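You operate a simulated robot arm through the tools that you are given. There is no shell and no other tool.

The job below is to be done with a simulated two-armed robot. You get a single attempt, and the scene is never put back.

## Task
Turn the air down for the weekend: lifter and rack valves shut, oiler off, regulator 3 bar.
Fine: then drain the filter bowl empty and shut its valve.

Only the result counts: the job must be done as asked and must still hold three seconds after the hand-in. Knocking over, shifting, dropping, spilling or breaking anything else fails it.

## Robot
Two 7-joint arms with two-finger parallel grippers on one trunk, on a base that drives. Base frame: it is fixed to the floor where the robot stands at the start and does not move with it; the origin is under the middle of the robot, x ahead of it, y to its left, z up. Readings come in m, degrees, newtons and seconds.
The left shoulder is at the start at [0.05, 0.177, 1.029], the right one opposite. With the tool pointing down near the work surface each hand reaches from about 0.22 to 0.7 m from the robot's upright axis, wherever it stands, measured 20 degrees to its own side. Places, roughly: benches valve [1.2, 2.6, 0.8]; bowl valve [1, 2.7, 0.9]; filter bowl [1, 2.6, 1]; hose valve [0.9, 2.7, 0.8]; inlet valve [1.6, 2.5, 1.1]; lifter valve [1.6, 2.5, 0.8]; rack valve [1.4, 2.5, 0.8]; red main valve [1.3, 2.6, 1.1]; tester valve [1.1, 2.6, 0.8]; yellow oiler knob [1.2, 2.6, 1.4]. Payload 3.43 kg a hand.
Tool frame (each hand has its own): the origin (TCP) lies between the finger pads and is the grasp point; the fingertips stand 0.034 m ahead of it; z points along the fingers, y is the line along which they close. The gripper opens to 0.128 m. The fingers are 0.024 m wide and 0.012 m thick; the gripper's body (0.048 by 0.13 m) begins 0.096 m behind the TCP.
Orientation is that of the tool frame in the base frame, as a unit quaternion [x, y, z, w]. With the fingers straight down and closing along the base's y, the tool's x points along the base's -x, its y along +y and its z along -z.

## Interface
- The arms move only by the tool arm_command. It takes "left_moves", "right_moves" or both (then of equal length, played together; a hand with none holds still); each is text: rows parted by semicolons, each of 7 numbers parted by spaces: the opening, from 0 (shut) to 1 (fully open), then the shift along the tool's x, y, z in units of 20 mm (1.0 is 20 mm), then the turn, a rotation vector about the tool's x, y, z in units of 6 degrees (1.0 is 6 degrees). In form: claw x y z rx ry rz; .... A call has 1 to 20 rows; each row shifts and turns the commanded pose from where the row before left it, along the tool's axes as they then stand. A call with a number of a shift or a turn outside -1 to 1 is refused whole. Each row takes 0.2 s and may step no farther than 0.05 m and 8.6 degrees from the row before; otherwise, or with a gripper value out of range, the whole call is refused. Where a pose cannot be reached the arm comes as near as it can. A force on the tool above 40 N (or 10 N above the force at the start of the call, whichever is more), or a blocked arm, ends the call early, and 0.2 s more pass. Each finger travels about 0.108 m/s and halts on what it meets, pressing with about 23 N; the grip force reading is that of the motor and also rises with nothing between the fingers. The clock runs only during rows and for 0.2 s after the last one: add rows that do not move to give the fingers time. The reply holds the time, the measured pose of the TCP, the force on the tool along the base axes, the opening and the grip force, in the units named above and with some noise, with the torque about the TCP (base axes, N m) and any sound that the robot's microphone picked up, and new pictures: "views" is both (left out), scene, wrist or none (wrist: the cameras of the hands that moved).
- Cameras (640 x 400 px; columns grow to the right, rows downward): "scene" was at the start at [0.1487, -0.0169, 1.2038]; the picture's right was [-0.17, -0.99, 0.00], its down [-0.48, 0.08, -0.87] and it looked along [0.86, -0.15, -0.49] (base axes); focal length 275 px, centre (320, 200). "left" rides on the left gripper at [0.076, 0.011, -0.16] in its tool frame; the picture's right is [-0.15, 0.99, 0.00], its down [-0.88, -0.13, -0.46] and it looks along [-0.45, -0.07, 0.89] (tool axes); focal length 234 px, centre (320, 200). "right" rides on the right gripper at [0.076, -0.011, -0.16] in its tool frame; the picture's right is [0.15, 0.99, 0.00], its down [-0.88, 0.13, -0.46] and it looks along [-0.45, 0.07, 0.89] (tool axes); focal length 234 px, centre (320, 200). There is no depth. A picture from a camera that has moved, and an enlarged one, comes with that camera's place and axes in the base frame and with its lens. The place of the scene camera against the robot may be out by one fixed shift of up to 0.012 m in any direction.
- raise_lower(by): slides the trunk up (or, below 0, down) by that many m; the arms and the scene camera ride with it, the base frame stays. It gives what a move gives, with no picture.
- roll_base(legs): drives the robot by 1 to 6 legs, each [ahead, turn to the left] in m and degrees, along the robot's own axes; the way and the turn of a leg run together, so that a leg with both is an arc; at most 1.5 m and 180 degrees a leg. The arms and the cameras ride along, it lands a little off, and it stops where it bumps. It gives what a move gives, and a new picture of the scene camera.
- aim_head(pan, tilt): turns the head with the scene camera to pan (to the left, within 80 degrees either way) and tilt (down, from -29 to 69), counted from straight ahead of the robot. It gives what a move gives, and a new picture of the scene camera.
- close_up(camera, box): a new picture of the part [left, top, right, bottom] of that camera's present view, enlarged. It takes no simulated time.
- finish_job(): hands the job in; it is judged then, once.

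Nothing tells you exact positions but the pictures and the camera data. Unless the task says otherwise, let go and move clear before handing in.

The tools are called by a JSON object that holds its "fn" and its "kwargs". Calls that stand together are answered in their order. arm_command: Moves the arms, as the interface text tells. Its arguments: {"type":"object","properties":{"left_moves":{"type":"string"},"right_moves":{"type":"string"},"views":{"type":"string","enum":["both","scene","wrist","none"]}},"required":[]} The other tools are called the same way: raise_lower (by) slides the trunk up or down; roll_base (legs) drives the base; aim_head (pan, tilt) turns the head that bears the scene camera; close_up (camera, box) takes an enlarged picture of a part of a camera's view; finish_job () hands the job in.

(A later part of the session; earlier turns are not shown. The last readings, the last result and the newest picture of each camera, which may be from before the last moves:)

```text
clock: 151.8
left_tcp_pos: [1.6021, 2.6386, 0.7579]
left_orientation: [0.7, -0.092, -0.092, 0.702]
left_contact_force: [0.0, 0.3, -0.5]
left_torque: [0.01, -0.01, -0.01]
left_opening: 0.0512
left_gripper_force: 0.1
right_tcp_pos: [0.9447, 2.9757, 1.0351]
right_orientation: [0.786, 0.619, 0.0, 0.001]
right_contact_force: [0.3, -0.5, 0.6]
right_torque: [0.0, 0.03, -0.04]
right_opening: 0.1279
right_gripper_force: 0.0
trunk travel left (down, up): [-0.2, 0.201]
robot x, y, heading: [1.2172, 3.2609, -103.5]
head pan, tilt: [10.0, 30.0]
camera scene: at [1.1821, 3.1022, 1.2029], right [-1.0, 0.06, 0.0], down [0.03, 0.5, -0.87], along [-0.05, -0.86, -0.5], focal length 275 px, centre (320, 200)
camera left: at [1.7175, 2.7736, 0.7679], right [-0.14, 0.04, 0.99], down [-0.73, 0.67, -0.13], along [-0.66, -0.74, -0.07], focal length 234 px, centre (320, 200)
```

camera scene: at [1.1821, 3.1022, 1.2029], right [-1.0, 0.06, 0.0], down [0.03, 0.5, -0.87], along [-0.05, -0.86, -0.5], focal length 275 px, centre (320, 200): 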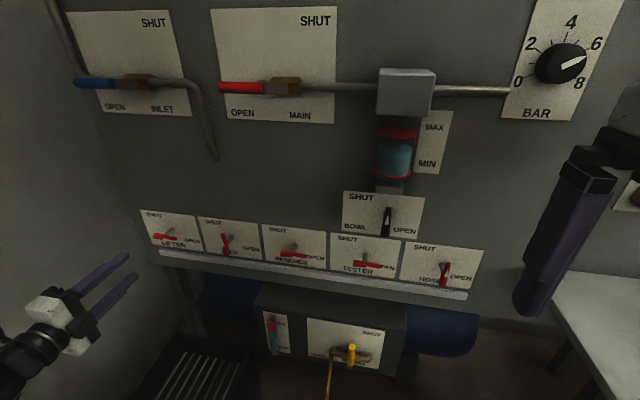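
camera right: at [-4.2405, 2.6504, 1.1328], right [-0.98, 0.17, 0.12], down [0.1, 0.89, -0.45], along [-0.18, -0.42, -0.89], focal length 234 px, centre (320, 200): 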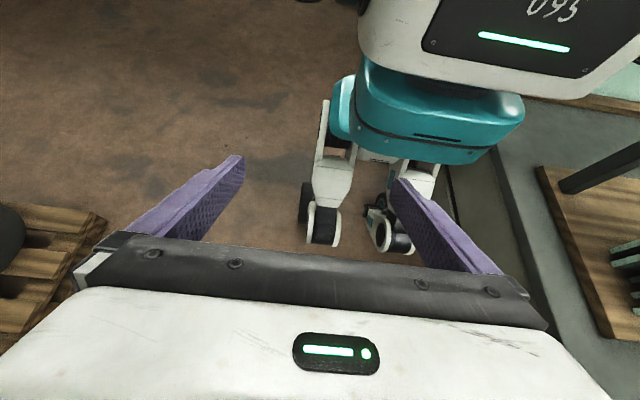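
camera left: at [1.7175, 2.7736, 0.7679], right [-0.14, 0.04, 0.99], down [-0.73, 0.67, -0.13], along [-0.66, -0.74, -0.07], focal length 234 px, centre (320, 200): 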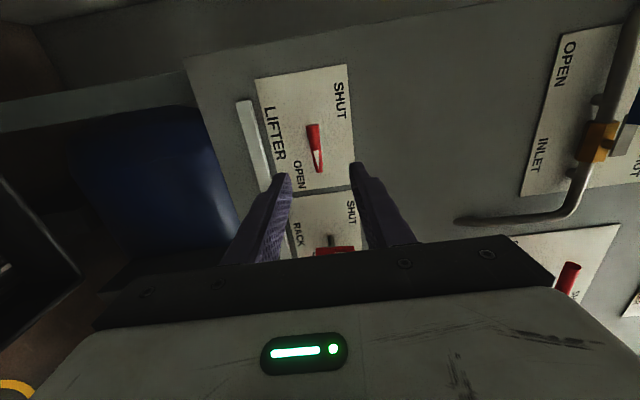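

The lifter lever is lined up like the rack one was. I'll advance and close on it.

{"fn": "arm_command", "kwargs": {"left_moves": "0.4 0.02 -0.02 0.925 0 0 0;0.4 0.02 -0.02 0.925 0 0 0;0.4 0.02 -0.02 0.925 0 0 0;0.4 0.02 -0.02 0.925 0 0 0;0.4 0.02 -0.02 0.925 0 0 0;0.4 0.02 -0.02 0.925 0 0 0;0.4 0.02 -0.02 0.925 0 0 0;0.4 0 0 0 0 0 0", "views": "wrist"}}

```text
clock: 153.6
left_tcp_pos: [1.572, 2.513, 0.7532]
left_orientation: [0.701, -0.091, -0.092, 0.701]
left_contact_force: [-0.9, -0.3, 0.6]
left_torque: [0.01, 0.01, 0.03]
left_opening: 0.0512
left_gripper_force: 0.1
right_tcp_pos: [0.9437, 2.975, 1.0363]
right_orientation: [0.786, 0.618, -0.001, -0.001]
right_contact_force: [-0.8, 0.2, -0.4]
right_torque: [0.01, -0.01, 0.0]
right_opening: 0.1281
right_gripper_force: 0.1
trunk travel left (down, up): [-0.2, 0.201]
robot x, y, heading: [1.2177, 3.2627, -103.4]
head pan, tilt: [10.0, 30.0]
camera left: at [1.6864, 2.6466, 0.7633], right [-0.14, 0.04, 0.99], down [-0.73, 0.67, -0.13], along [-0.66, -0.74, -0.07], focal length 234 px, centre (320, 200)
```

left: 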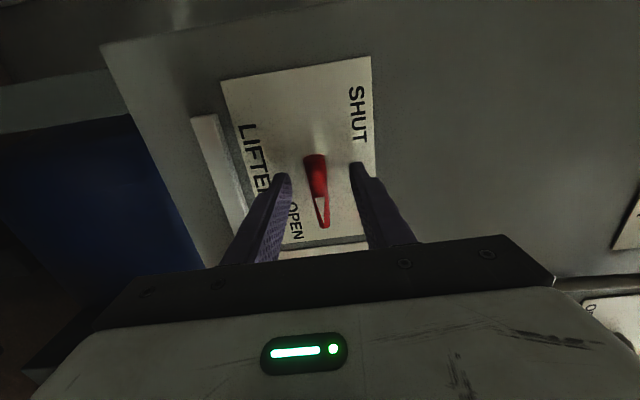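

The fingers straddle the lifter lever well. I'll close and make the first part of the turn.

{"fn": "arm_command", "kwargs": {"left_moves": "0.2 0 0 0 0 0 0;0 0 0 0 0 0 0;0 0 0 0 0 0 0;0 0 0 0 0 0 0;0 0 0.08 0 0 0 0", "views": "none"}}

{"fn": "arm_command", "kwargs": {"left_moves": "0 0 0 0 0 0 -1;0 0 0 0 0 0 -1;0 0 0 0 0 0 -1;0 0 0 0 0 0 -1;0 0 0 0 0 0 -1;0 0 0 0 0 0 -1;0 0 0 0 0 0 -1;0 0 0 0 0 0 -1", "views": "wrist"}}

```text
clock: 154.8
left_tcp_pos: [1.5715, 2.5116, 0.7518]
left_orientation: [0.702, -0.091, -0.092, 0.7]
left_contact_force: [-0.2, -1.8, -8.1]
left_torque: [0.07, -0.02, -0.36]
left_opening: 0.0169
left_gripper_force: 44.6
right_tcp_pos: [0.9431, 2.974, 1.0355]
right_orientation: [0.786, 0.619, -0.001, 0.0]
right_contact_force: [-0.7, 0.0, -0.6]
right_torque: [0.0, -0.01, -0.03]
right_opening: 0.1283
right_gripper_force: 0.1
trunk travel left (down, up): [-0.2, 0.201]
robot x, y, heading: [1.217, 3.2629, -103.3]
head pan, tilt: [10.0, 30.0]
```

```text
clock: 156.6
left_tcp_pos: [1.5717, 2.5129, 0.7518]
left_orientation: [0.679, 0.204, -0.369, 0.602]
left_contact_force: [-3.3, -8.4, -21.6]
left_torque: [-0.35, 0.07, -0.56]
left_opening: 0.0166
left_gripper_force: 45.0
right_tcp_pos: [0.9453, 2.9734, 1.0349]
right_orientation: [0.786, 0.619, 0.001, -0.003]
right_contact_force: [0.0, -0.1, 0.2]
right_torque: [0.02, 0.02, -0.01]
right_opening: 0.128
right_gripper_force: 0.1
trunk travel left (down, up): [-0.2, 0.201]
robot x, y, heading: [1.2148, 3.2577, -103.7]
head pan, tilt: [10.0, 30.0]
camera left: at [1.67, 2.6513, 0.7024], right [0.62, -0.17, 0.77], down [-0.54, 0.61, 0.57], along [-0.57, -0.77, 0.29], focal length 234 px, centre (320, 200)
```

left: 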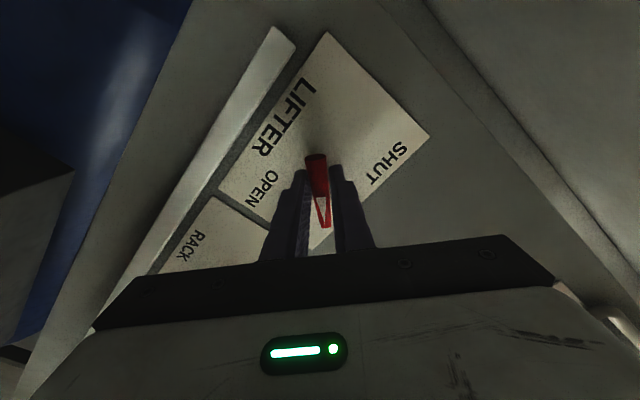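

The lever turns, but the hand presses upward a bit (21 N). I'll shift down 5 mm while finishing the turn.

{"fn": "arm_command", "kwargs": {"left_moves": "0 0.186 -0.167 0 0 0 0;0 0 0 0 0 0 -1;0 0 0 0 0 0 -1;0 0 0 0 0 0 -1;0 0 0 0 0 0 -1;0 0 0 0 0 0 -1;0 0 0 0 0 0 -1;0 0 0 0 0 0 -1", "views": "both"}}

```text
clock: 158.4
left_tcp_pos: [1.5715, 2.5127, 0.7527]
left_orientation: [-0.559, -0.431, 0.563, -0.431]
left_contact_force: [-4.6, -4.6, -5.0]
left_torque: [-0.41, -0.02, -0.05]
left_opening: 0.0167
left_gripper_force: 45.0
right_tcp_pos: [0.9444, 2.9752, 1.0355]
right_orientation: [0.786, 0.618, 0.0, 0.0]
right_contact_force: [0.0, -0.3, -0.2]
right_torque: [0.01, 0.01, -0.01]
right_opening: 0.1278
right_gripper_force: 0.1
trunk travel left (down, up): [-0.2, 0.201]
robot x, y, heading: [1.2163, 3.2614, -103.4]
head pan, tilt: [10.0, 30.0]
camera scene: at [1.182, 3.1012, 1.2028], right [-1.0, 0.06, 0.0], down [0.03, 0.5, -0.87], along [-0.05, -0.86, -0.5], focal length 275 px, centre (320, 200)
camera left: at [1.6232, 2.6635, 0.6742], right [0.96, -0.26, 0.14], down [-0.01, 0.48, 0.88], along [-0.29, -0.84, 0.45], focal length 234 px, centre (320, 200)
```

scene: 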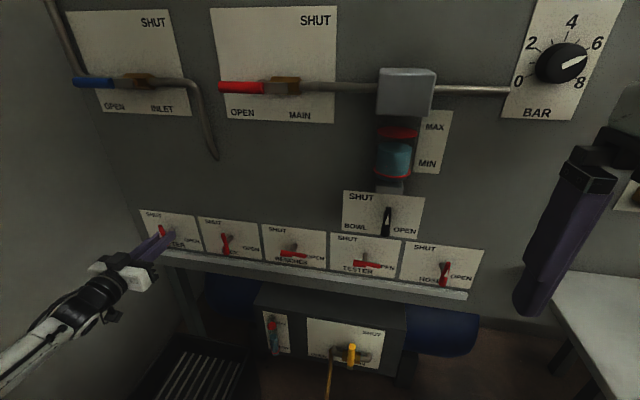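
left: 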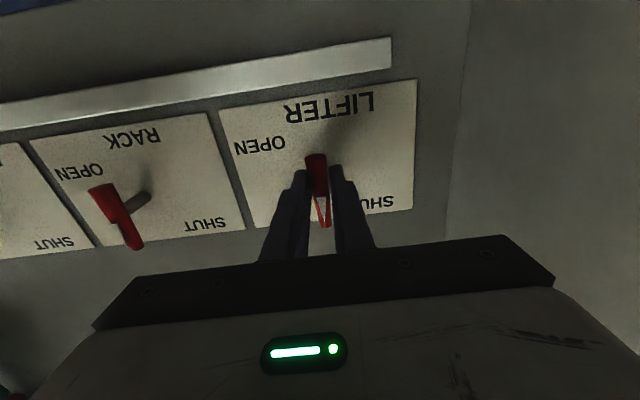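

Lifter lever is vertical too. I'll release, back out and zoom in on both levers' angles.

{"fn": "arm_command", "kwargs": {"left_moves": "0.2 0 0 0 0 0 0;0.35 0 0 0 0 0 0;0.35 0 0 -0.5 0 0 0;0.35 0 0 -1 0 0 0;0.35 0 0 -1 0 0 0;0.35 0 0 -1 0 0 0;0.35 0 0 -1 0 0 0;0.35 0 0 -1 0 0 0;0.35 0 0 -1 0 0 0;0.35 0 0 -1 0 0 0", "views": "wrist"}}

{"fn": "close_up", "kwargs": {"camera": "scene", "box": [130, 195, 290, 295]}}

{"fn": "close_up", "kwargs": {"camera": "scene", "box": [330, 195, 490, 295]}}

{"fn": "close_up", "kwargs": {"camera": "left", "box": [60, 80, 460, 280]}}

```text
clock: 160.6
left_tcp_pos: [1.6089, 2.6568, 0.7523]
left_orientation: [-0.56, -0.43, 0.562, -0.432]
left_contact_force: [0.0, 0.3, 0.1]
left_torque: [-0.01, 0.01, 0.03]
left_opening: 0.0448
left_gripper_force: 0.1
right_tcp_pos: [0.9437, 2.9747, 1.0357]
right_orientation: [0.786, 0.618, 0.0, -0.001]
right_contact_force: [-0.7, 0.0, -0.3]
right_torque: [0.0, 0.04, 0.0]
right_opening: 0.128
right_gripper_force: 0.1
trunk travel left (down, up): [-0.2, 0.201]
robot x, y, heading: [1.2133, 3.2609, -103.5]
head pan, tilt: [10.0, 30.0]
camera left: at [1.6613, 2.8076, 0.6742], right [0.96, -0.25, 0.15], down [-0.01, 0.48, 0.88], along [-0.29, -0.84, 0.45], focal length 234 px, centre (320, 200)
```

left: 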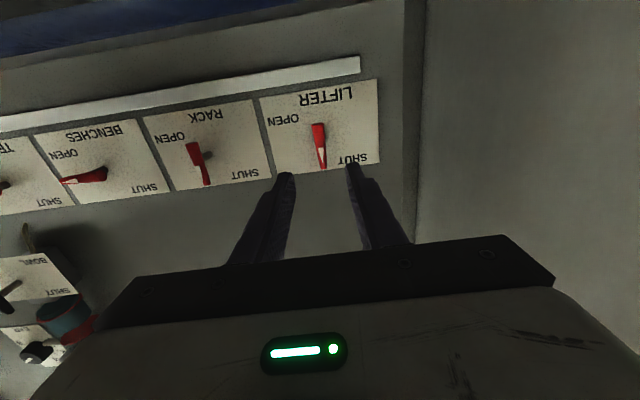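

```text
4.00 times, centred on (210, 245) of scene
camera zoom: at [1.1821, 3.1022, 1.2029], right [-1.0, 0.06, 0.0], down [0.03, 0.5, -0.87], along [-0.05, -0.86, -0.5], focal length 1098 px, centre (760, 20)
```

zoom: 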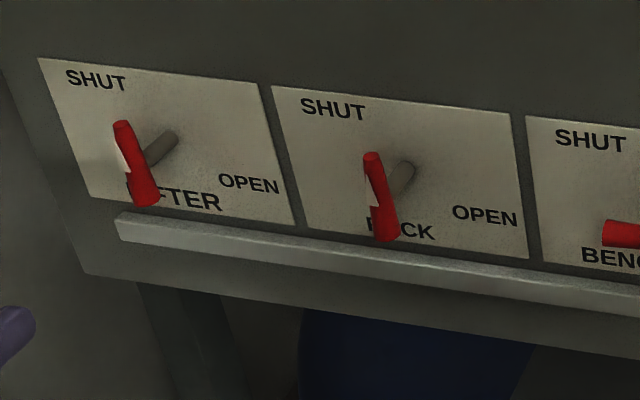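

```text
4.00 times, centred on (410, 245) of scene
camera zoom: at [1.1821, 3.1022, 1.2029], right [-1.0, 0.06, 0.0], down [0.03, 0.5, -0.87], along [-0.05, -0.86, -0.5], focal length 1098 px, centre (-40, 20)
```

zoom: 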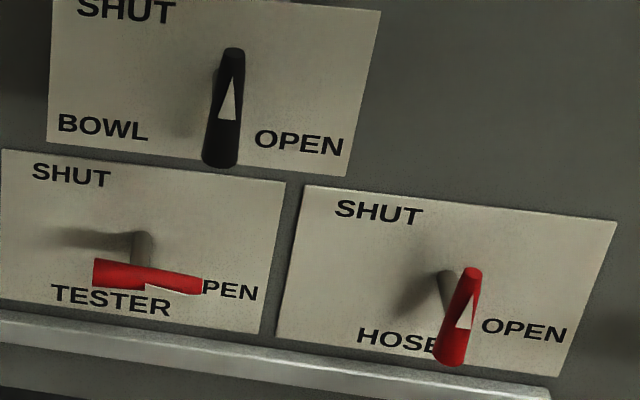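

```text
1.60 times, centred on (260, 180) of left
camera zoom: at [1.6613, 2.8076, 0.6742], right [0.96, -0.25, 0.15], down [-0.01, 0.48, 0.88], along [-0.29, -0.84, 0.45], focal length 375 px, centre (416, 232)
```

zoom: 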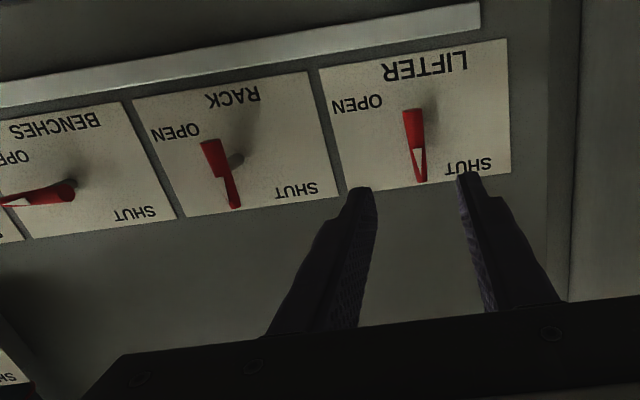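

Both levers sit parallel to their plates' sides, same as the shut hose valve. Next the oiler knob near [1.16, 2.59, 1.42]: I'll raise the trunk and bring the left hand up in front of it.

{"fn": "raise_lower", "kwargs": {"by": 0.2}}

{"fn": "arm_command", "kwargs": {"left_moves": "0.8 -0.97 -0.87 0 0 0 0;0.8 -0.97 -0.87 0 0 0 0;0.8 -0.97 -0.87 0 0 0 0;0.8 -0.97 -0.87 0 0 0 0;0.8 -0.97 -0.87 0 0 0 0;0.8 -0.97 -0.87 0 0 0 0;0.8 -0.97 -0.87 0 0 0 0;0.8 -0.97 -0.87 0 0 0 0;0.8 -0.97 -0.87 0 0 0 0;0.8 -0.97 -0.87 0 0 0 0;0.8 -0.97 -0.87 0 0 0 0;0.8 -0.97 -0.87 0 0 0 0", "views": "both"}}

```text
clock: 162.8
left_tcp_pos: [1.6088, 2.6558, 0.9497]
left_orientation: [-0.56, -0.431, 0.561, -0.431]
left_contact_force: [-0.2, -0.3, -0.2]
left_torque: [-0.05, 0.01, -0.02]
left_opening: 0.045
left_gripper_force: 0.1
right_tcp_pos: [0.9441, 2.9759, 1.2352]
right_orientation: [0.785, 0.619, -0.001, 0.0]
right_contact_force: [0.2, -0.9, 0.5]
right_torque: [-0.02, 0.0, 0.04]
right_opening: 0.1279
right_gripper_force: 0.0
trunk travel left (down, up): [-0.4, 0.001]
robot x, y, heading: [1.2132, 3.2618, -103.5]
head pan, tilt: [10.0, 30.0]
```

```text
clock: 165.4
left_tcp_pos: [1.4056, 2.7082, 1.1837]
left_orientation: [-0.56, -0.429, 0.562, -0.431]
left_contact_force: [-0.1, -0.3, -0.7]
left_torque: [0.01, 0.02, 0.0]
left_opening: 0.1023
left_gripper_force: 0.1
right_tcp_pos: [0.9432, 2.9753, 1.235]
right_orientation: [0.786, 0.618, -0.001, 0.0]
right_contact_force: [-0.6, 0.0, -0.4]
right_torque: [-0.03, -0.05, -0.01]
right_opening: 0.1279
right_gripper_force: 0.1
trunk travel left (down, up): [-0.4, 0.001]
robot x, y, heading: [1.213, 3.2637, -103.6]
head pan, tilt: [10.0, 30.0]
camera scene: at [1.1817, 3.102, 1.4028], right [-1.0, 0.06, 0.0], down [0.03, 0.5, -0.87], along [-0.05, -0.86, -0.5], focal length 275 px, centre (320, 200)
camera left: at [1.4583, 2.8589, 1.1063], right [0.96, -0.25, 0.15], down [-0.01, 0.47, 0.88], along [-0.29, -0.84, 0.45], focal length 234 px, centre (320, 200)
```

scene: 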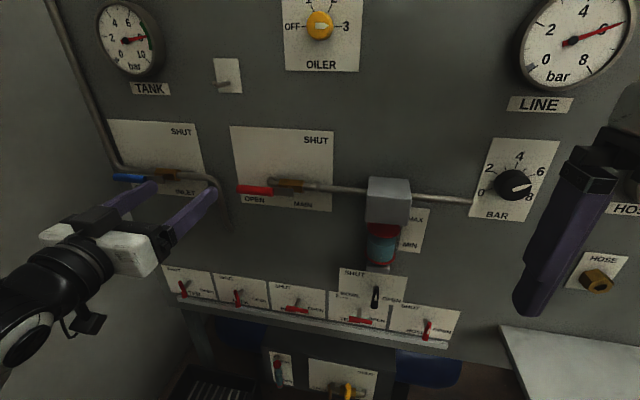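
left: 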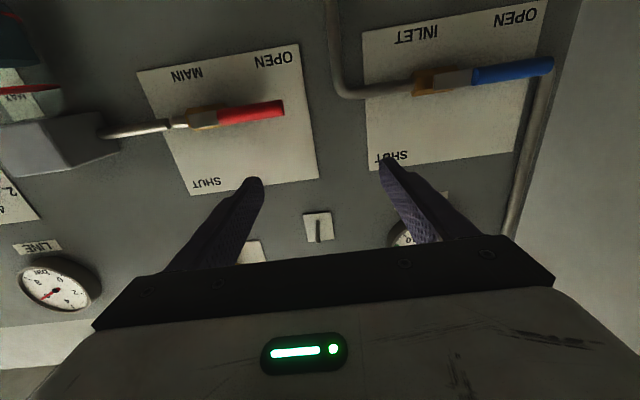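

The hand is rising clear of the pipework. I'll continue up and west to the oiler knob.

{"fn": "arm_command", "kwargs": {"left_moves": "0.8 -0.97 -0.86 0 0 0 0;0.8 -0.97 -0.86 0 0 0 0;0.8 -0.97 -0.86 0 0 0 0;0.8 -0.97 -0.86 0 0 0 0;0.8 -0.97 -0.86 0 0 0 0;0.8 -0.97 -0.86 0 0 0 0;0.8 -0.97 -0.86 0 0 0 0;0.8 -0.97 -0.86 0 0 0 0;0.8 -0.97 -0.86 0 0 0 0;0.8 -0.97 -0.86 0 0 0 0;0.8 -0.97 -0.86 0 0 0 0;0.8 -0.97 -0.86 0 0 0 0", "views": "both"}}

{"fn": "aim_head", "kwargs": {"pan": 10, "tilt": 12}}

```text
clock: 168.0
left_tcp_pos: [1.2073, 2.7421, 1.4162]
left_orientation: [-0.56, -0.43, 0.561, -0.432]
left_contact_force: [0.0, 0.7, 0.1]
left_torque: [0.0, -0.01, 0.03]
left_opening: 0.1023
left_gripper_force: 0.0
left hand out of reach, approached as far as the arm can: row 1, 2, 3
right_tcp_pos: [0.944, 2.9772, 1.236]
right_orientation: [0.786, 0.619, 0.001, 0.001]
right_contact_force: [0.4, -0.2, 1.2]
right_torque: [0.01, -0.01, 0.01]
right_opening: 0.1281
right_gripper_force: 0.0
trunk travel left (down, up): [-0.4, 0.001]
robot x, y, heading: [1.2157, 3.2632, -103.6]
head pan, tilt: [10.0, 30.0]
camera scene: at [1.1815, 3.1025, 1.4029], right [-1.0, 0.06, 0.0], down [0.03, 0.5, -0.87], along [-0.05, -0.86, -0.5], focal length 275 px, centre (320, 200)
camera left: at [1.2595, 2.8924, 1.3392], right [0.96, -0.25, 0.15], down [-0.01, 0.48, 0.88], along [-0.29, -0.84, 0.45], focal length 234 px, centre (320, 200)
```

scene: 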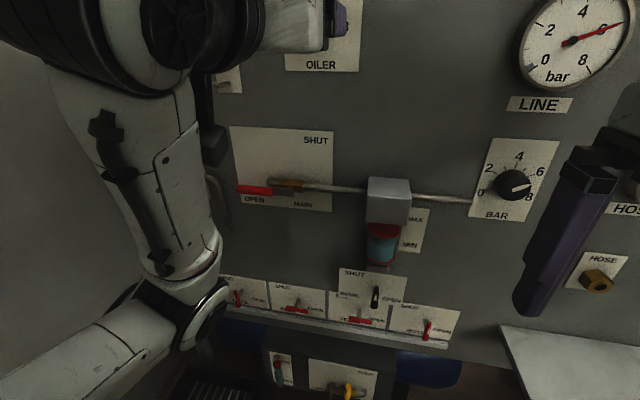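
left: 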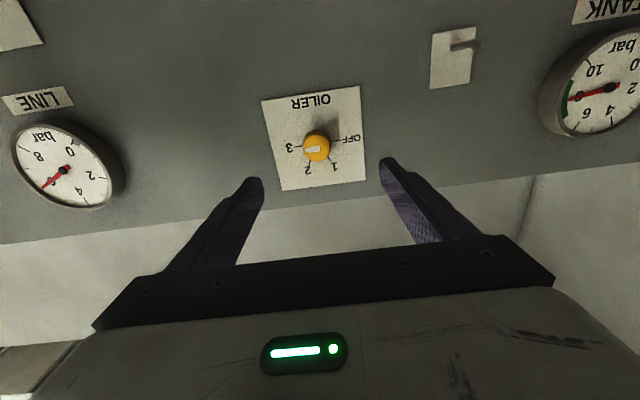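

```text
clock: 168.8
left_tcp_pos: [1.2075, 2.74, 1.4157]
left_orientation: [-0.56, -0.43, 0.562, -0.431]
left_contact_force: [0.1, -0.2, -0.4]
left_torque: [-0.03, -0.03, 0.0]
left_opening: 0.1024
left_gripper_force: 0.1
right_tcp_pos: [0.9456, 2.9751, 1.2357]
right_orientation: [0.786, 0.618, 0.0, -0.001]
right_contact_force: [-0.4, -0.3, 0.0]
right_torque: [0.01, 0.0, -0.02]
right_opening: 0.1279
right_gripper_force: 0.1
trunk travel left (down, up): [-0.4, 0.001]
robot x, y, heading: [1.2151, 3.2616, -103.5]
head pan, tilt: [10.0, 12.0]
camera scene: at [1.1818, 3.0993, 1.4319], right [-1.0, 0.06, 0.0], down [0.01, 0.21, -0.98], along [-0.06, -0.98, -0.21], focal length 275 px, centre (320, 200)
```

scene: 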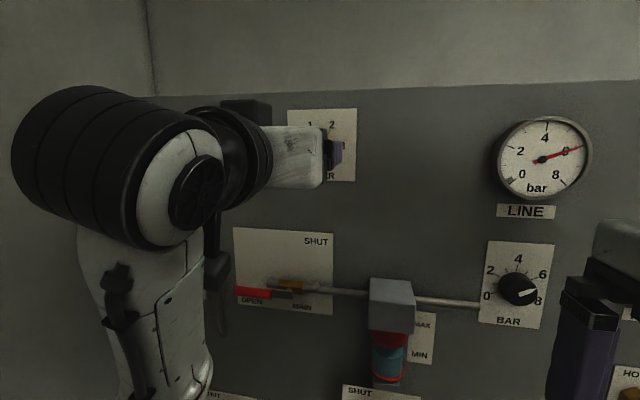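

The wrist camera sees the oiler knob pointing at 3; OFF is opposite, via 2 and 1. I'll roll the hand 90° first, so I can turn the knob counter-clockwise in two half turns, and zoom on the knob.

{"fn": "arm_command", "kwargs": {"left_moves": "0.6 -0.02 0 0 0 0 1;0.6 0 0 0 0 0 1;0.6 0 0 0 0 0 1;0.6 0 0 0 0 0 1;0.6 0 0 0 0 0 1;0.6 0 0 0 0 0 1;0.6 0 0 0 0 0 1;0.6 0 0 0 0 0 1;0.6 0 0 0 0 0 1;0.6 0 0 0 0 0 1;0.6 0 0 0 0 0 1;0.6 0 0 0 0 0 1;0.6 0 0 0 0 0 1;0.6 0 0 0 0 0 1;0.6 0 0 0 0 0 1", "views": "wrist"}}

{"fn": "close_up", "kwargs": {"camera": "left", "box": [240, 80, 400, 180]}}

```text
clock: 172.0
left_tcp_pos: [1.2088, 2.7413, 1.4163]
left_orientation: [0.7, -0.092, -0.091, 0.702]
left_contact_force: [-0.1, -0.9, -0.4]
left_torque: [0.01, 0.01, 0.01]
left_opening: 0.0767
left_gripper_force: 0.1
right_tcp_pos: [0.9446, 2.9759, 1.2363]
right_orientation: [0.785, 0.619, 0.0, 0.0]
right_contact_force: [0.2, 0.3, 0.5]
right_torque: [0.0, 0.0, 0.04]
right_opening: 0.1281
right_gripper_force: 0.1
trunk travel left (down, up): [-0.4, 0.001]
robot x, y, heading: [1.2136, 3.2635, -103.2]
head pan, tilt: [10.0, 12.0]
camera left: at [1.3233, 2.8769, 1.4259], right [-0.14, 0.04, 0.99], down [-0.73, 0.67, -0.13], along [-0.66, -0.74, -0.07], focal length 234 px, centre (320, 200)
```

left: 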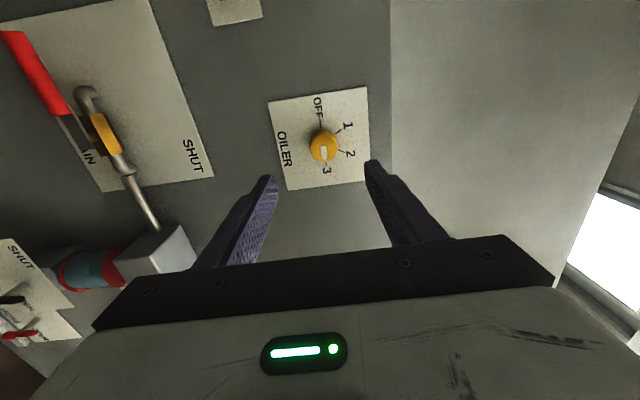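

```text
4.00 times, centred on (320, 130) of left
camera zoom: at [1.3233, 2.8769, 1.4259], right [-0.14, 0.04, 0.99], down [-0.73, 0.67, -0.13], along [-0.66, -0.74, -0.07], focal length 937 px, centre (320, 480)
```

zoom: 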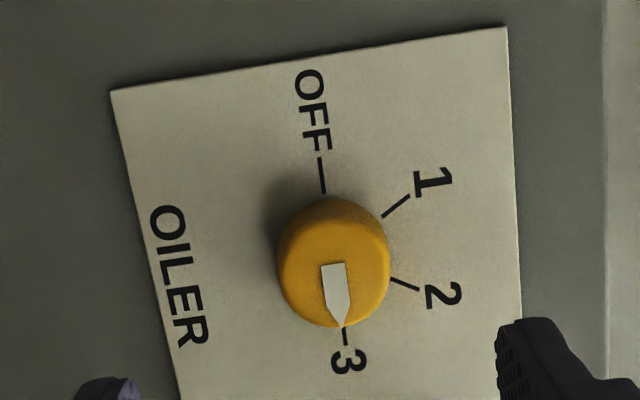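

The knob is about 35 mm across and centred near e=0.459, z=1.421. I'll advance with open fingers around it.

{"fn": "arm_command", "kwargs": {"left_moves": "0.6 0.01 0.036 0.925 0 0 0;0.6 0.01 0.036 0.925 0 0 0;0.6 0.01 0.036 0.925 0 0 0;0.6 0.01 0.036 0.925 0 0 0;0.6 0.01 0.036 0.925 0 0 0;0.6 0.01 0.036 0.925 0 0 0;0.6 0.01 0.036 0.925 0 0 0;0.6 0 0 0 0 0 0", "views": "both"}}

{"fn": "close_up", "kwargs": {"camera": "left", "box": [240, 100, 400, 200]}}

```text
clock: 173.8
left_tcp_pos: [1.1742, 2.6178, 1.4206]
left_orientation: [0.7, -0.092, -0.092, 0.702]
left_contact_force: [0.2, 0.3, -0.5]
left_torque: [0.02, -0.02, 0.03]
left_opening: 0.0767
left_gripper_force: 0.1
right_tcp_pos: [0.9448, 2.9757, 1.2345]
right_orientation: [0.785, 0.619, 0.0, 0.001]
right_contact_force: [0.0, 0.1, 0.0]
right_torque: [0.01, -0.01, 0.02]
right_opening: 0.1283
right_gripper_force: 0.0
trunk travel left (down, up): [-0.4, 0.001]
robot x, y, heading: [1.2202, 3.2651, -103.6]
head pan, tilt: [10.0, 12.0]
camera scene: at [1.182, 3.0995, 1.432], right [-1.0, 0.06, 0.0], down [0.01, 0.21, -0.98], along [-0.06, -0.98, -0.21], focal length 275 px, centre (320, 200)
camera left: at [1.2902, 2.7507, 1.4308], right [-0.14, 0.04, 0.99], down [-0.73, 0.67, -0.13], along [-0.66, -0.74, -0.07], focal length 234 px, centre (320, 200)
```

scene: 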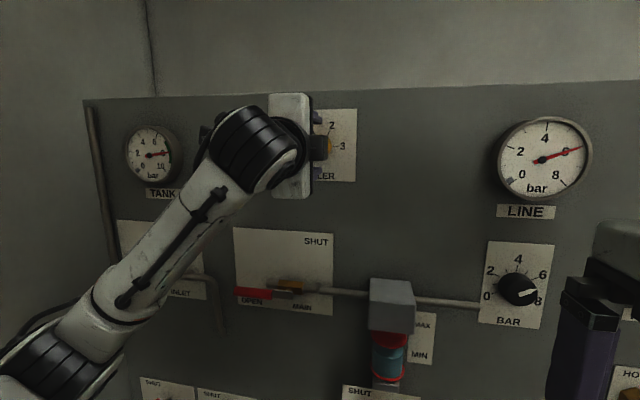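
left: 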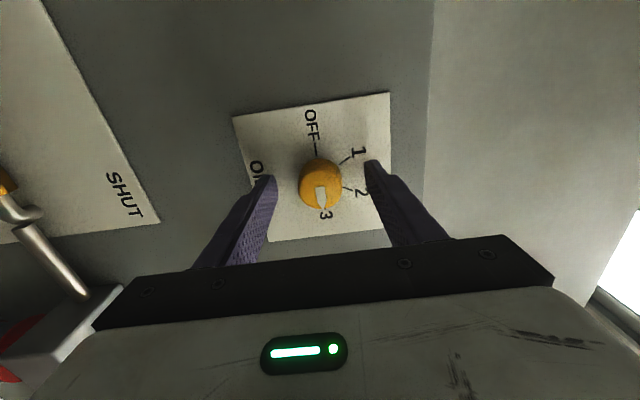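

```text
4.00 times, centred on (320, 150) of left
camera zoom: at [1.2902, 2.7507, 1.4308], right [-0.14, 0.04, 0.99], down [-0.73, 0.67, -0.13], along [-0.66, -0.74, -0.07], focal length 937 px, centre (320, 400)
```

zoom: 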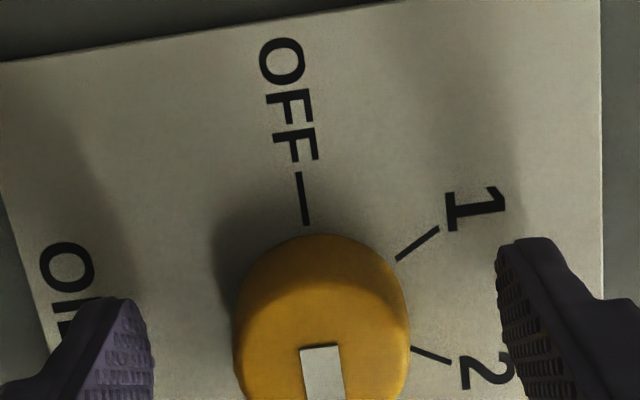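

The knob sits midway between the fingers. I'll shift 3 mm east, close on it and check the grip.

{"fn": "arm_command", "kwargs": {"left_moves": "0.6 0.15 0 0.1 0 0 0;0.35 0 0 0 0 0 0;0 0 0 0 0 0 0;0 0 0 0 0 0 0;0 0 0 0 0 0 0", "views": "wrist"}}

```text
clock: 175.0
left_tcp_pos: [1.1771, 2.6132, 1.4192]
left_orientation: [0.701, -0.092, -0.091, 0.701]
left_contact_force: [-0.3, 1.8, -3.3]
left_torque: [0.15, -0.08, -0.16]
left_opening: 0.0379
left_gripper_force: 44.8
right_tcp_pos: [0.9452, 2.9765, 1.2359]
right_orientation: [0.786, 0.618, -0.001, 0.0]
right_contact_force: [-0.2, 0.0, -0.1]
right_torque: [0.0, 0.0, -0.02]
right_opening: 0.1279
right_gripper_force: 0.0
trunk travel left (down, up): [-0.4, 0.001]
robot x, y, heading: [1.2178, 3.2642, -103.5]
head pan, tilt: [10.0, 12.0]
camera left: at [1.2925, 2.7478, 1.4304], right [-0.14, 0.04, 0.99], down [-0.73, 0.67, -0.13], along [-0.66, -0.74, -0.07], focal length 234 px, centre (320, 200)
```

left: 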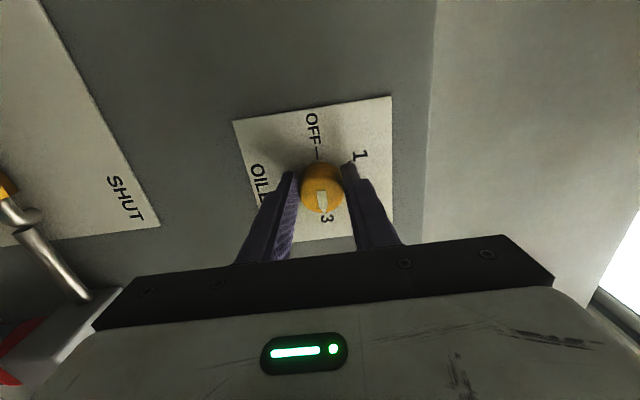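

Knob gripped at 38 mm with small forces. I'll turn it 90° counter-clockwise.

{"fn": "arm_command", "kwargs": {"left_moves": "0 0 0 0 0 0 -1;0 0 0 0 0 0 -1;0 0 0 0 0 0 -1;0 0 0 0 0 0 -1;0 0 0 0 0 0 -1;0 0 0 0 0 0 -1;0 0 0 0 0 0 -1;0 0 0 0 0 0 -1;0 0 0 0 0 0 -1;0 0 0 0 0 0 -1;0 0 0 0 0 0 -1;0 0 0 0 0 0 -1;0 0 0 0 0 0 -1;0 0 0 0 0 0 -1;0 0 0 0 0 0 -1", "views": "wrist"}}

```text
clock: 177.0
left_tcp_pos: [1.1731, 2.6149, 1.4144]
left_orientation: [0.677, 0.227, -0.392, 0.58]
left_contact_force: [-0.9, 1.1, -3.4]
left_torque: [-0.22, 0.01, -0.16]
left_opening: 0.0381
left_gripper_force: 45.1
right_tcp_pos: [0.943, 2.9768, 1.2372]
right_orientation: [0.786, 0.619, 0.0, 0.0]
right_contact_force: [1.0, 0.1, -0.4]
right_torque: [-0.01, -0.03, 0.01]
right_opening: 0.1279
right_gripper_force: 0.1
trunk travel left (down, up): [-0.4, 0.001]
robot x, y, heading: [1.213, 3.2617, -103.6]
head pan, tilt: [10.0, 12.0]
stopped in row 10 (left hand): the force on the tool passed its limit at 40 N (the readings are from after the stop); the commanded pose is now the measured one
camera left: at [1.2705, 2.7538, 1.3625], right [0.67, -0.2, 0.72], down [-0.5, 0.6, 0.63], along [-0.55, -0.78, 0.3], focal length 234 px, centre (320, 200)
```

left: 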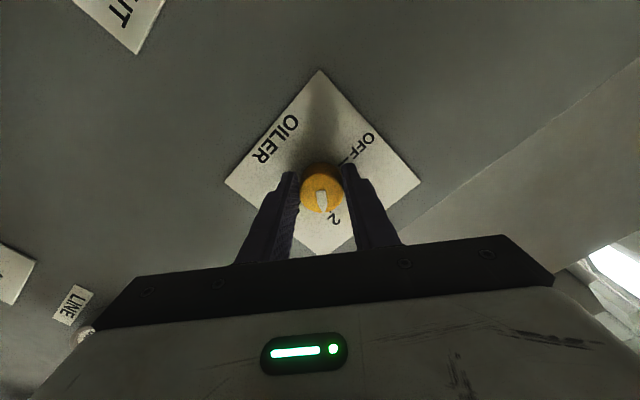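

The force limit stopped the turn at about 53° because my grip was about 8 mm off the knob's axis. I'll open, recentre, regrip and continue.

{"fn": "arm_command", "kwargs": {"left_moves": "0.42 0 0 0 0 0 0;0.42 0 0 0 0 0 0;0.42 -0.26 0 0 0 0 0;0.2 0 0 0 0 0 0;0 0 0 0 0 0 0;0 0 0 0 0 0 0;0 0 0 0 0 0 0", "views": "wrist"}}

```text
clock: 178.6
left_tcp_pos: [1.1714, 2.6155, 1.4174]
left_orientation: [0.676, 0.229, -0.392, 0.58]
left_contact_force: [-1.1, 4.8, -5.1]
left_torque: [0.11, -0.03, -0.09]
left_opening: 0.0386
left_gripper_force: 44.9
right_tcp_pos: [0.9443, 2.9763, 1.2364]
right_orientation: [0.786, 0.618, 0.001, 0.001]
right_contact_force: [-0.6, 0.2, -0.1]
right_torque: [0.02, -0.06, -0.01]
right_opening: 0.128
right_gripper_force: 0.1
trunk travel left (down, up): [-0.4, 0.001]
robot x, y, heading: [1.2175, 3.2622, -103.6]
head pan, tilt: [10.0, 12.0]
camera left: at [1.2676, 2.7552, 1.3661], right [0.67, -0.2, 0.72], down [-0.5, 0.6, 0.63], along [-0.55, -0.78, 0.3], focal length 234 px, centre (320, 200)
```

left: 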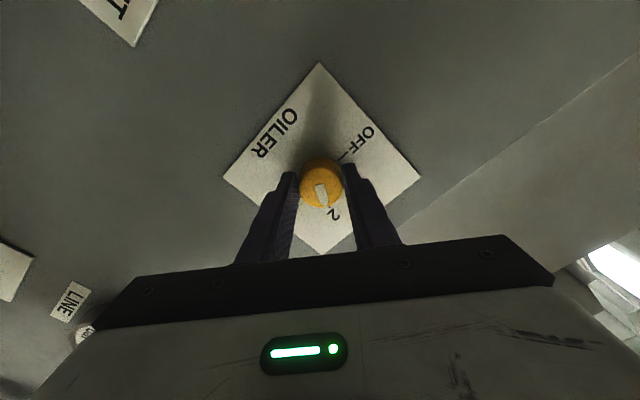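

Regripped closer to the axis, the pointer near 2. I'll turn on another 48°.

{"fn": "arm_command", "kwargs": {"left_moves": "0 0 0 0 0 0 -1;0 0 0 0 0 0 -1;0 0 0 0 0 0 -1;0 0 0 0 0 0 -1;0 0 0 0 0 0 -1;0 0 0 0 0 0 -1;0 0 0 0 0 0 -1;0 0 0 0 0 0 -1", "views": "wrist"}}

```text
clock: 180.4
left_tcp_pos: [1.1677, 2.6156, 1.4173]
left_orientation: [-0.526, -0.483, 0.594, -0.369]
left_contact_force: [-9.0, 14.7, -16.2]
left_torque: [0.24, -0.11, -0.47]
left_opening: 0.0384
left_gripper_force: 45.1
right_tcp_pos: [0.941, 2.9767, 1.2354]
right_orientation: [0.786, 0.618, 0.001, 0.001]
right_contact_force: [0.3, 0.0, -0.3]
right_torque: [0.0, 0.03, -0.03]
right_opening: 0.128
right_gripper_force: 0.0
trunk travel left (down, up): [-0.4, 0.001]
robot x, y, heading: [1.2134, 3.2641, -103.4]
head pan, tilt: [10.0, 12.0]
camera left: at [1.2095, 2.7717, 1.3431], right [0.96, -0.27, -0.04], down [0.15, 0.41, 0.9], along [-0.22, -0.87, 0.44], focal length 234 px, centre (320, 200)
```

left: 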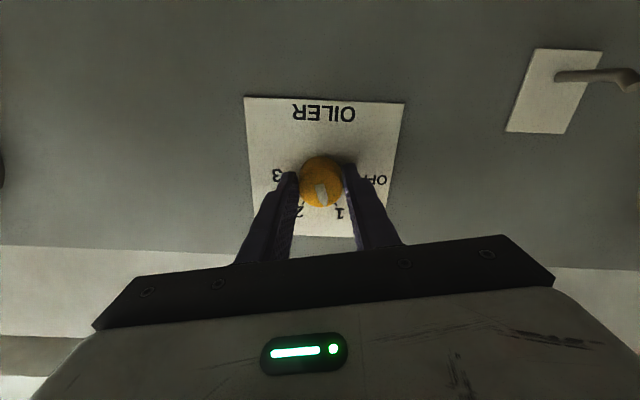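

The knob is around 1 now (about 100°). I'll relieve the side forces by a few millimetres and turn on.

{"fn": "arm_command", "kwargs": {"left_moves": "0 0.2 -0.12 -0.1 0 0 0;0 0 0 0 0 0 -1;0 0 0 0 0 0 -1;0 0 0 0 0 0 -1;0 0 0 0 0 0 -1;0 0 0 0 0 0 -1;0 0 0 0 0 0 -1;0 0 0 0 0 0 -1", "views": "wrist"}}

```text
clock: 181.4
left_tcp_pos: [1.1675, 2.6164, 1.417]
left_orientation: [-0.452, -0.545, 0.645, -0.287]
left_contact_force: [-23.8, 11.5, 0.7]
left_torque: [0.43, -0.24, -1.65]
left_opening: 0.0382
left_gripper_force: 45.5
right_tcp_pos: [0.9411, 2.9783, 1.236]
right_orientation: [0.786, 0.618, 0.001, 0.002]
right_contact_force: [0.2, 0.0, -0.2]
right_torque: [0.04, 0.06, -0.04]
right_opening: 0.1277
right_gripper_force: 0.1
trunk travel left (down, up): [-0.4, 0.001]
robot x, y, heading: [1.2155, 3.2628, -103.8]
head pan, tilt: [10.0, 12.0]
stopped in row 5 (left hand): the force on the tool passed its limit at 44 N (the readings are from after the stop); the commanded pose is now the measured one
camera left: at [1.1885, 2.7763, 1.3434], right [0.92, -0.26, -0.31], down [0.39, 0.36, 0.85], along [-0.1, -0.9, 0.43], focal length 234 px, centre (320, 200)
```

left: 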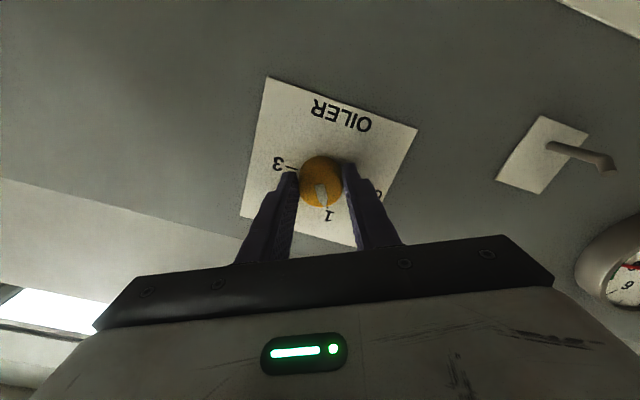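

Stopped again near 1 (about 117°), with the hand well round. I'll open, roll the hand back 90°, and regrip for the last 60°.

{"fn": "arm_command", "kwargs": {"left_moves": "0.55 0 0 0 0 0 0;0.55 0 0 -0.1 0 0 0;0.55 0 0 0 0 0 1;0.55 0 0 0 0 0 1;0.55 0 0 0 0 0 1;0.55 0 0 0 0 0 1;0.55 0 0 0 0 0 1;0.55 0 0 0 0 0 1;0.55 0 0 0 0 0 1;0.55 0 0 0 0 0 1;0.55 0 0 0 0 0 1;0.55 0 0 0 0 0 1;0.55 0 0 0 0 0 1;0.55 0 0 0 0 0 1;0.55 0 0 0 0 0 1;0.55 0 0 0 0 0 1;0.55 0 0 0 0 0 1", "views": "wrist"}}

{"fn": "close_up", "kwargs": {"camera": "left", "box": [240, 110, 400, 210]}}

```text
clock: 185.1
left_tcp_pos: [1.1766, 2.6154, 1.4134]
left_orientation: [0.705, 0.075, -0.25, 0.66]
left_contact_force: [0.6, 0.1, 0.1]
left_torque: [-0.01, 0.01, -0.01]
left_opening: 0.0705
left_gripper_force: 0.1
right_tcp_pos: [0.9438, 2.9768, 1.2357]
right_orientation: [0.786, 0.618, 0.0, 0.0]
right_contact_force: [0.3, -0.4, -0.3]
right_torque: [-0.02, 0.01, 0.0]
right_opening: 0.128
right_gripper_force: 0.1
trunk travel left (down, up): [-0.4, 0.001]
robot x, y, heading: [1.214, 3.2646, -103.6]
head pan, tilt: [10.0, 12.0]
camera left: at [1.2877, 2.7505, 1.3905], right [0.3, -0.09, 0.95], down [-0.7, 0.65, 0.28], along [-0.65, -0.75, 0.14], focal length 234 px, centre (320, 200)
```

left: 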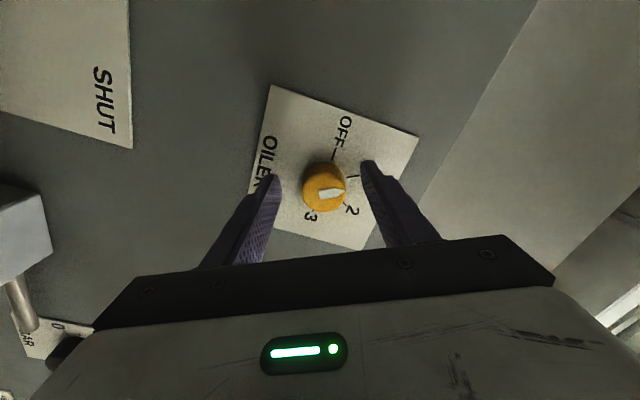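

```text
4.00 times, centred on (320, 160) of left
camera zoom: at [1.2877, 2.7505, 1.3905], right [0.3, -0.09, 0.95], down [-0.7, 0.65, 0.28], along [-0.65, -0.75, 0.14], focal length 937 px, centre (320, 360)
```

zoom: 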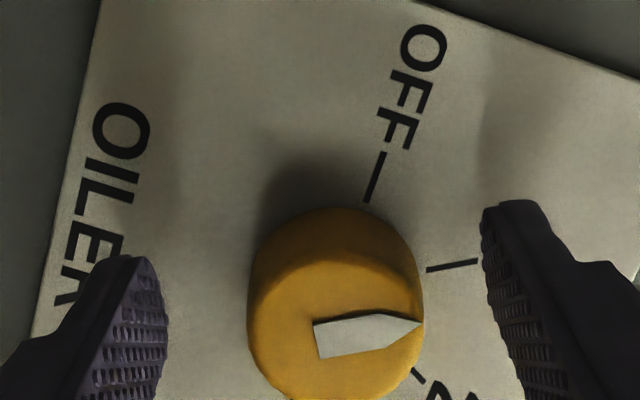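

The pointer now stands at 1. I'll recentre on the knob by a few millimetres, close, and turn the last 60° to OFF.

{"fn": "arm_command", "kwargs": {"left_moves": "0.55 -0.22 0.15 0 0 0 0;0.3 0 0 0 0 0 0;0 0 0 0 0 0 0;0 0 0 0 0 0 0;0 0 0 0 0 0 0", "views": "none"}}

{"fn": "arm_command", "kwargs": {"left_moves": "0 0 0 0 0 0 -1;0 0 0 0 0 0 -1;0 0 0 0 0 0 -1;0 0 0 0 0 0 -1;0 0 0 0 0 0 -1;0 0 0 0 0 0 -1;0 0 0 0 0 0 -1", "views": "wrist"}}

```text
clock: 186.2
left_tcp_pos: [1.1728, 2.6158, 1.4178]
left_orientation: [0.707, 0.075, -0.25, 0.658]
left_contact_force: [-1.5, 3.2, -4.7]
left_torque: [0.2, -0.04, -0.01]
left_opening: 0.0384
left_gripper_force: 45.1
right_tcp_pos: [0.9433, 2.9768, 1.2342]
right_orientation: [0.786, 0.618, 0.0, 0.0]
right_contact_force: [0.3, 0.7, 1.1]
right_torque: [-0.01, 0.02, 0.03]
right_opening: 0.1281
right_gripper_force: 0.2
trunk travel left (down, up): [-0.4, 0.001]
robot x, y, heading: [1.2187, 3.2604, -103.6]
head pan, tilt: [10.0, 12.0]
```

```text
clock: 187.8
left_tcp_pos: [1.1711, 2.6158, 1.4155]
left_orientation: [0.635, 0.323, -0.469, 0.522]
left_contact_force: [-5.9, 15.1, -23.3]
left_torque: [0.14, -0.12, -0.61]
left_opening: 0.0386
left_gripper_force: 45.0
right_tcp_pos: [0.9422, 2.9767, 1.2347]
right_orientation: [0.787, 0.617, 0.001, 0.0]
right_contact_force: [-0.1, -1.0, -0.3]
right_torque: [-0.02, -0.02, 0.02]
right_opening: 0.1282
right_gripper_force: 0.0
trunk travel left (down, up): [-0.4, 0.001]
robot x, y, heading: [1.2101, 3.2592, -103.5]
head pan, tilt: [10.0, 12.0]
camera left: at [1.2491, 2.7612, 1.3514], right [0.84, -0.23, 0.49], down [-0.31, 0.54, 0.78], along [-0.45, -0.81, 0.38], focal length 234 px, centre (320, 200)
```

left: 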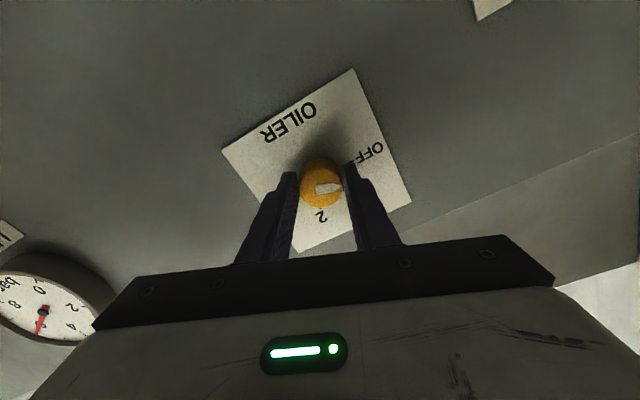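

Close to OFF. I'll relieve the load and turn the last few steps.

{"fn": "arm_command", "kwargs": {"left_moves": "0 0.2 -0.07 -0.1 0 0 0;0 0 0 0 0 0 -1;0 0 0 0 0 0 -1;0 0 0 0 0 0 -1", "views": "wrist"}}

{"fn": "close_up", "kwargs": {"camera": "left", "box": [240, 110, 400, 210]}}

```text
clock: 188.8
left_tcp_pos: [1.1698, 2.6154, 1.4151]
left_orientation: [0.575, 0.415, -0.547, 0.444]
left_contact_force: [-16.7, -9.2, 2.5]
left_torque: [-0.7, -0.33, -0.49]
left_opening: 0.0386
left_gripper_force: 44.5
right_tcp_pos: [0.9402, 2.9756, 1.2348]
right_orientation: [0.787, 0.618, 0.002, 0.002]
right_contact_force: [0.3, 0.1, 0.4]
right_torque: [-0.03, -0.03, -0.05]
right_opening: 0.1279
right_gripper_force: 0.1
trunk travel left (down, up): [-0.4, 0.001]
robot x, y, heading: [1.2158, 3.2627, -103.9]
head pan, tilt: [10.0, 12.0]
camera left: at [1.2263, 2.7668, 1.3408], right [0.95, -0.25, 0.2], down [-0.06, 0.48, 0.87], along [-0.32, -0.84, 0.44], focal length 234 px, centre (320, 200)
```

left: 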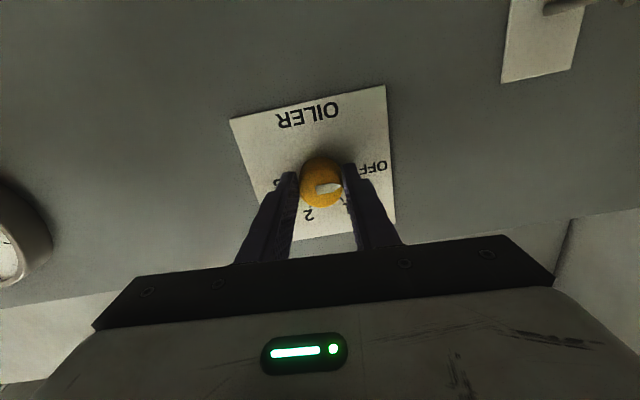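

```text
4.00 times, centred on (320, 160) of left
camera zoom: at [1.2263, 2.7668, 1.3408], right [0.95, -0.25, 0.2], down [-0.06, 0.48, 0.87], along [-0.32, -0.84, 0.44], focal length 937 px, centre (320, 360)
```

zoom: 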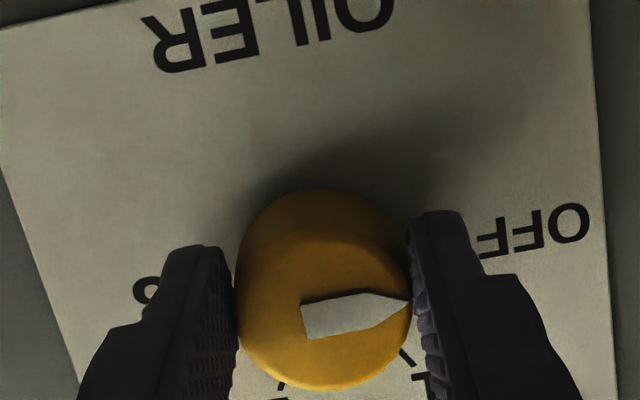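

The pointer is now parallel to the plate's horizontal and points at OFF. I'll open, back out, and check.

{"fn": "arm_command", "kwargs": {"left_moves": "0.3 0 0 0 0 0 0;0.6 0 0 0 0 0 0;0.6 0 0 -0.5 0 0 0;0.6 0 0 -1 0 0 0;0.6 0 0 -1 0 0 0;0.6 0 0 -1 0 0 0;0.6 0 0 -1 0 0 0;0.6 0 0 -1 0 0 0;0.6 0 0 -1 0 0 0", "views": "wrist"}}

{"fn": "close_up", "kwargs": {"camera": "left", "box": [240, 80, 400, 180]}}

```text
clock: 190.8
left_tcp_pos: [1.207, 2.7443, 1.4159]
left_orientation: [0.574, 0.418, -0.546, 0.445]
left_contact_force: [-0.6, 0.2, -0.2]
left_torque: [0.01, 0.0, 0.03]
left_opening: 0.0768
left_gripper_force: 0.0
right_tcp_pos: [0.9427, 2.977, 1.2357]
right_orientation: [0.787, 0.617, 0.0, 0.0]
right_contact_force: [-0.2, 0.4, 0.5]
right_torque: [0.01, 0.03, -0.01]
right_opening: 0.1279
right_gripper_force: 0.0
trunk travel left (down, up): [-0.4, 0.001]
robot x, y, heading: [1.2143, 3.2639, -103.6]
head pan, tilt: [10.0, 12.0]
camera left: at [1.2636, 2.8951, 1.3418], right [0.95, -0.25, 0.2], down [-0.06, 0.48, 0.88], along [-0.32, -0.84, 0.44], focal length 234 px, centre (320, 200)
```

left: 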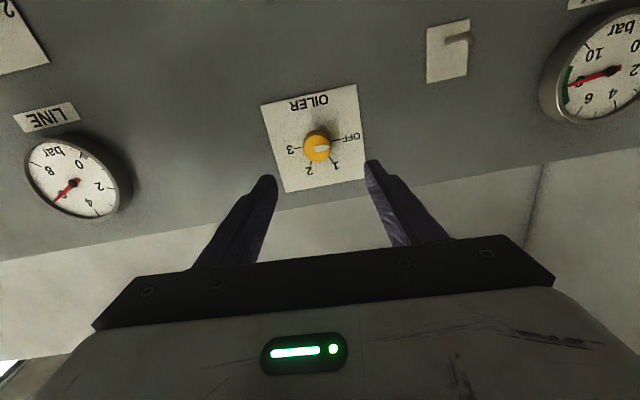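

```text
4.00 times, centred on (320, 130) of left
camera zoom: at [1.2636, 2.8951, 1.3418], right [0.95, -0.25, 0.2], down [-0.06, 0.48, 0.88], along [-0.32, -0.84, 0.44], focal length 937 px, centre (320, 480)
```

zoom: 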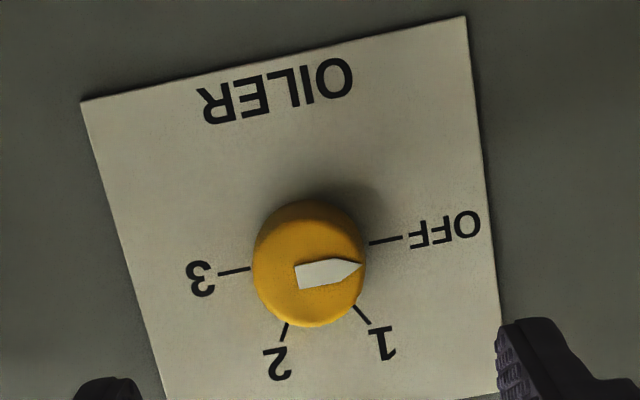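

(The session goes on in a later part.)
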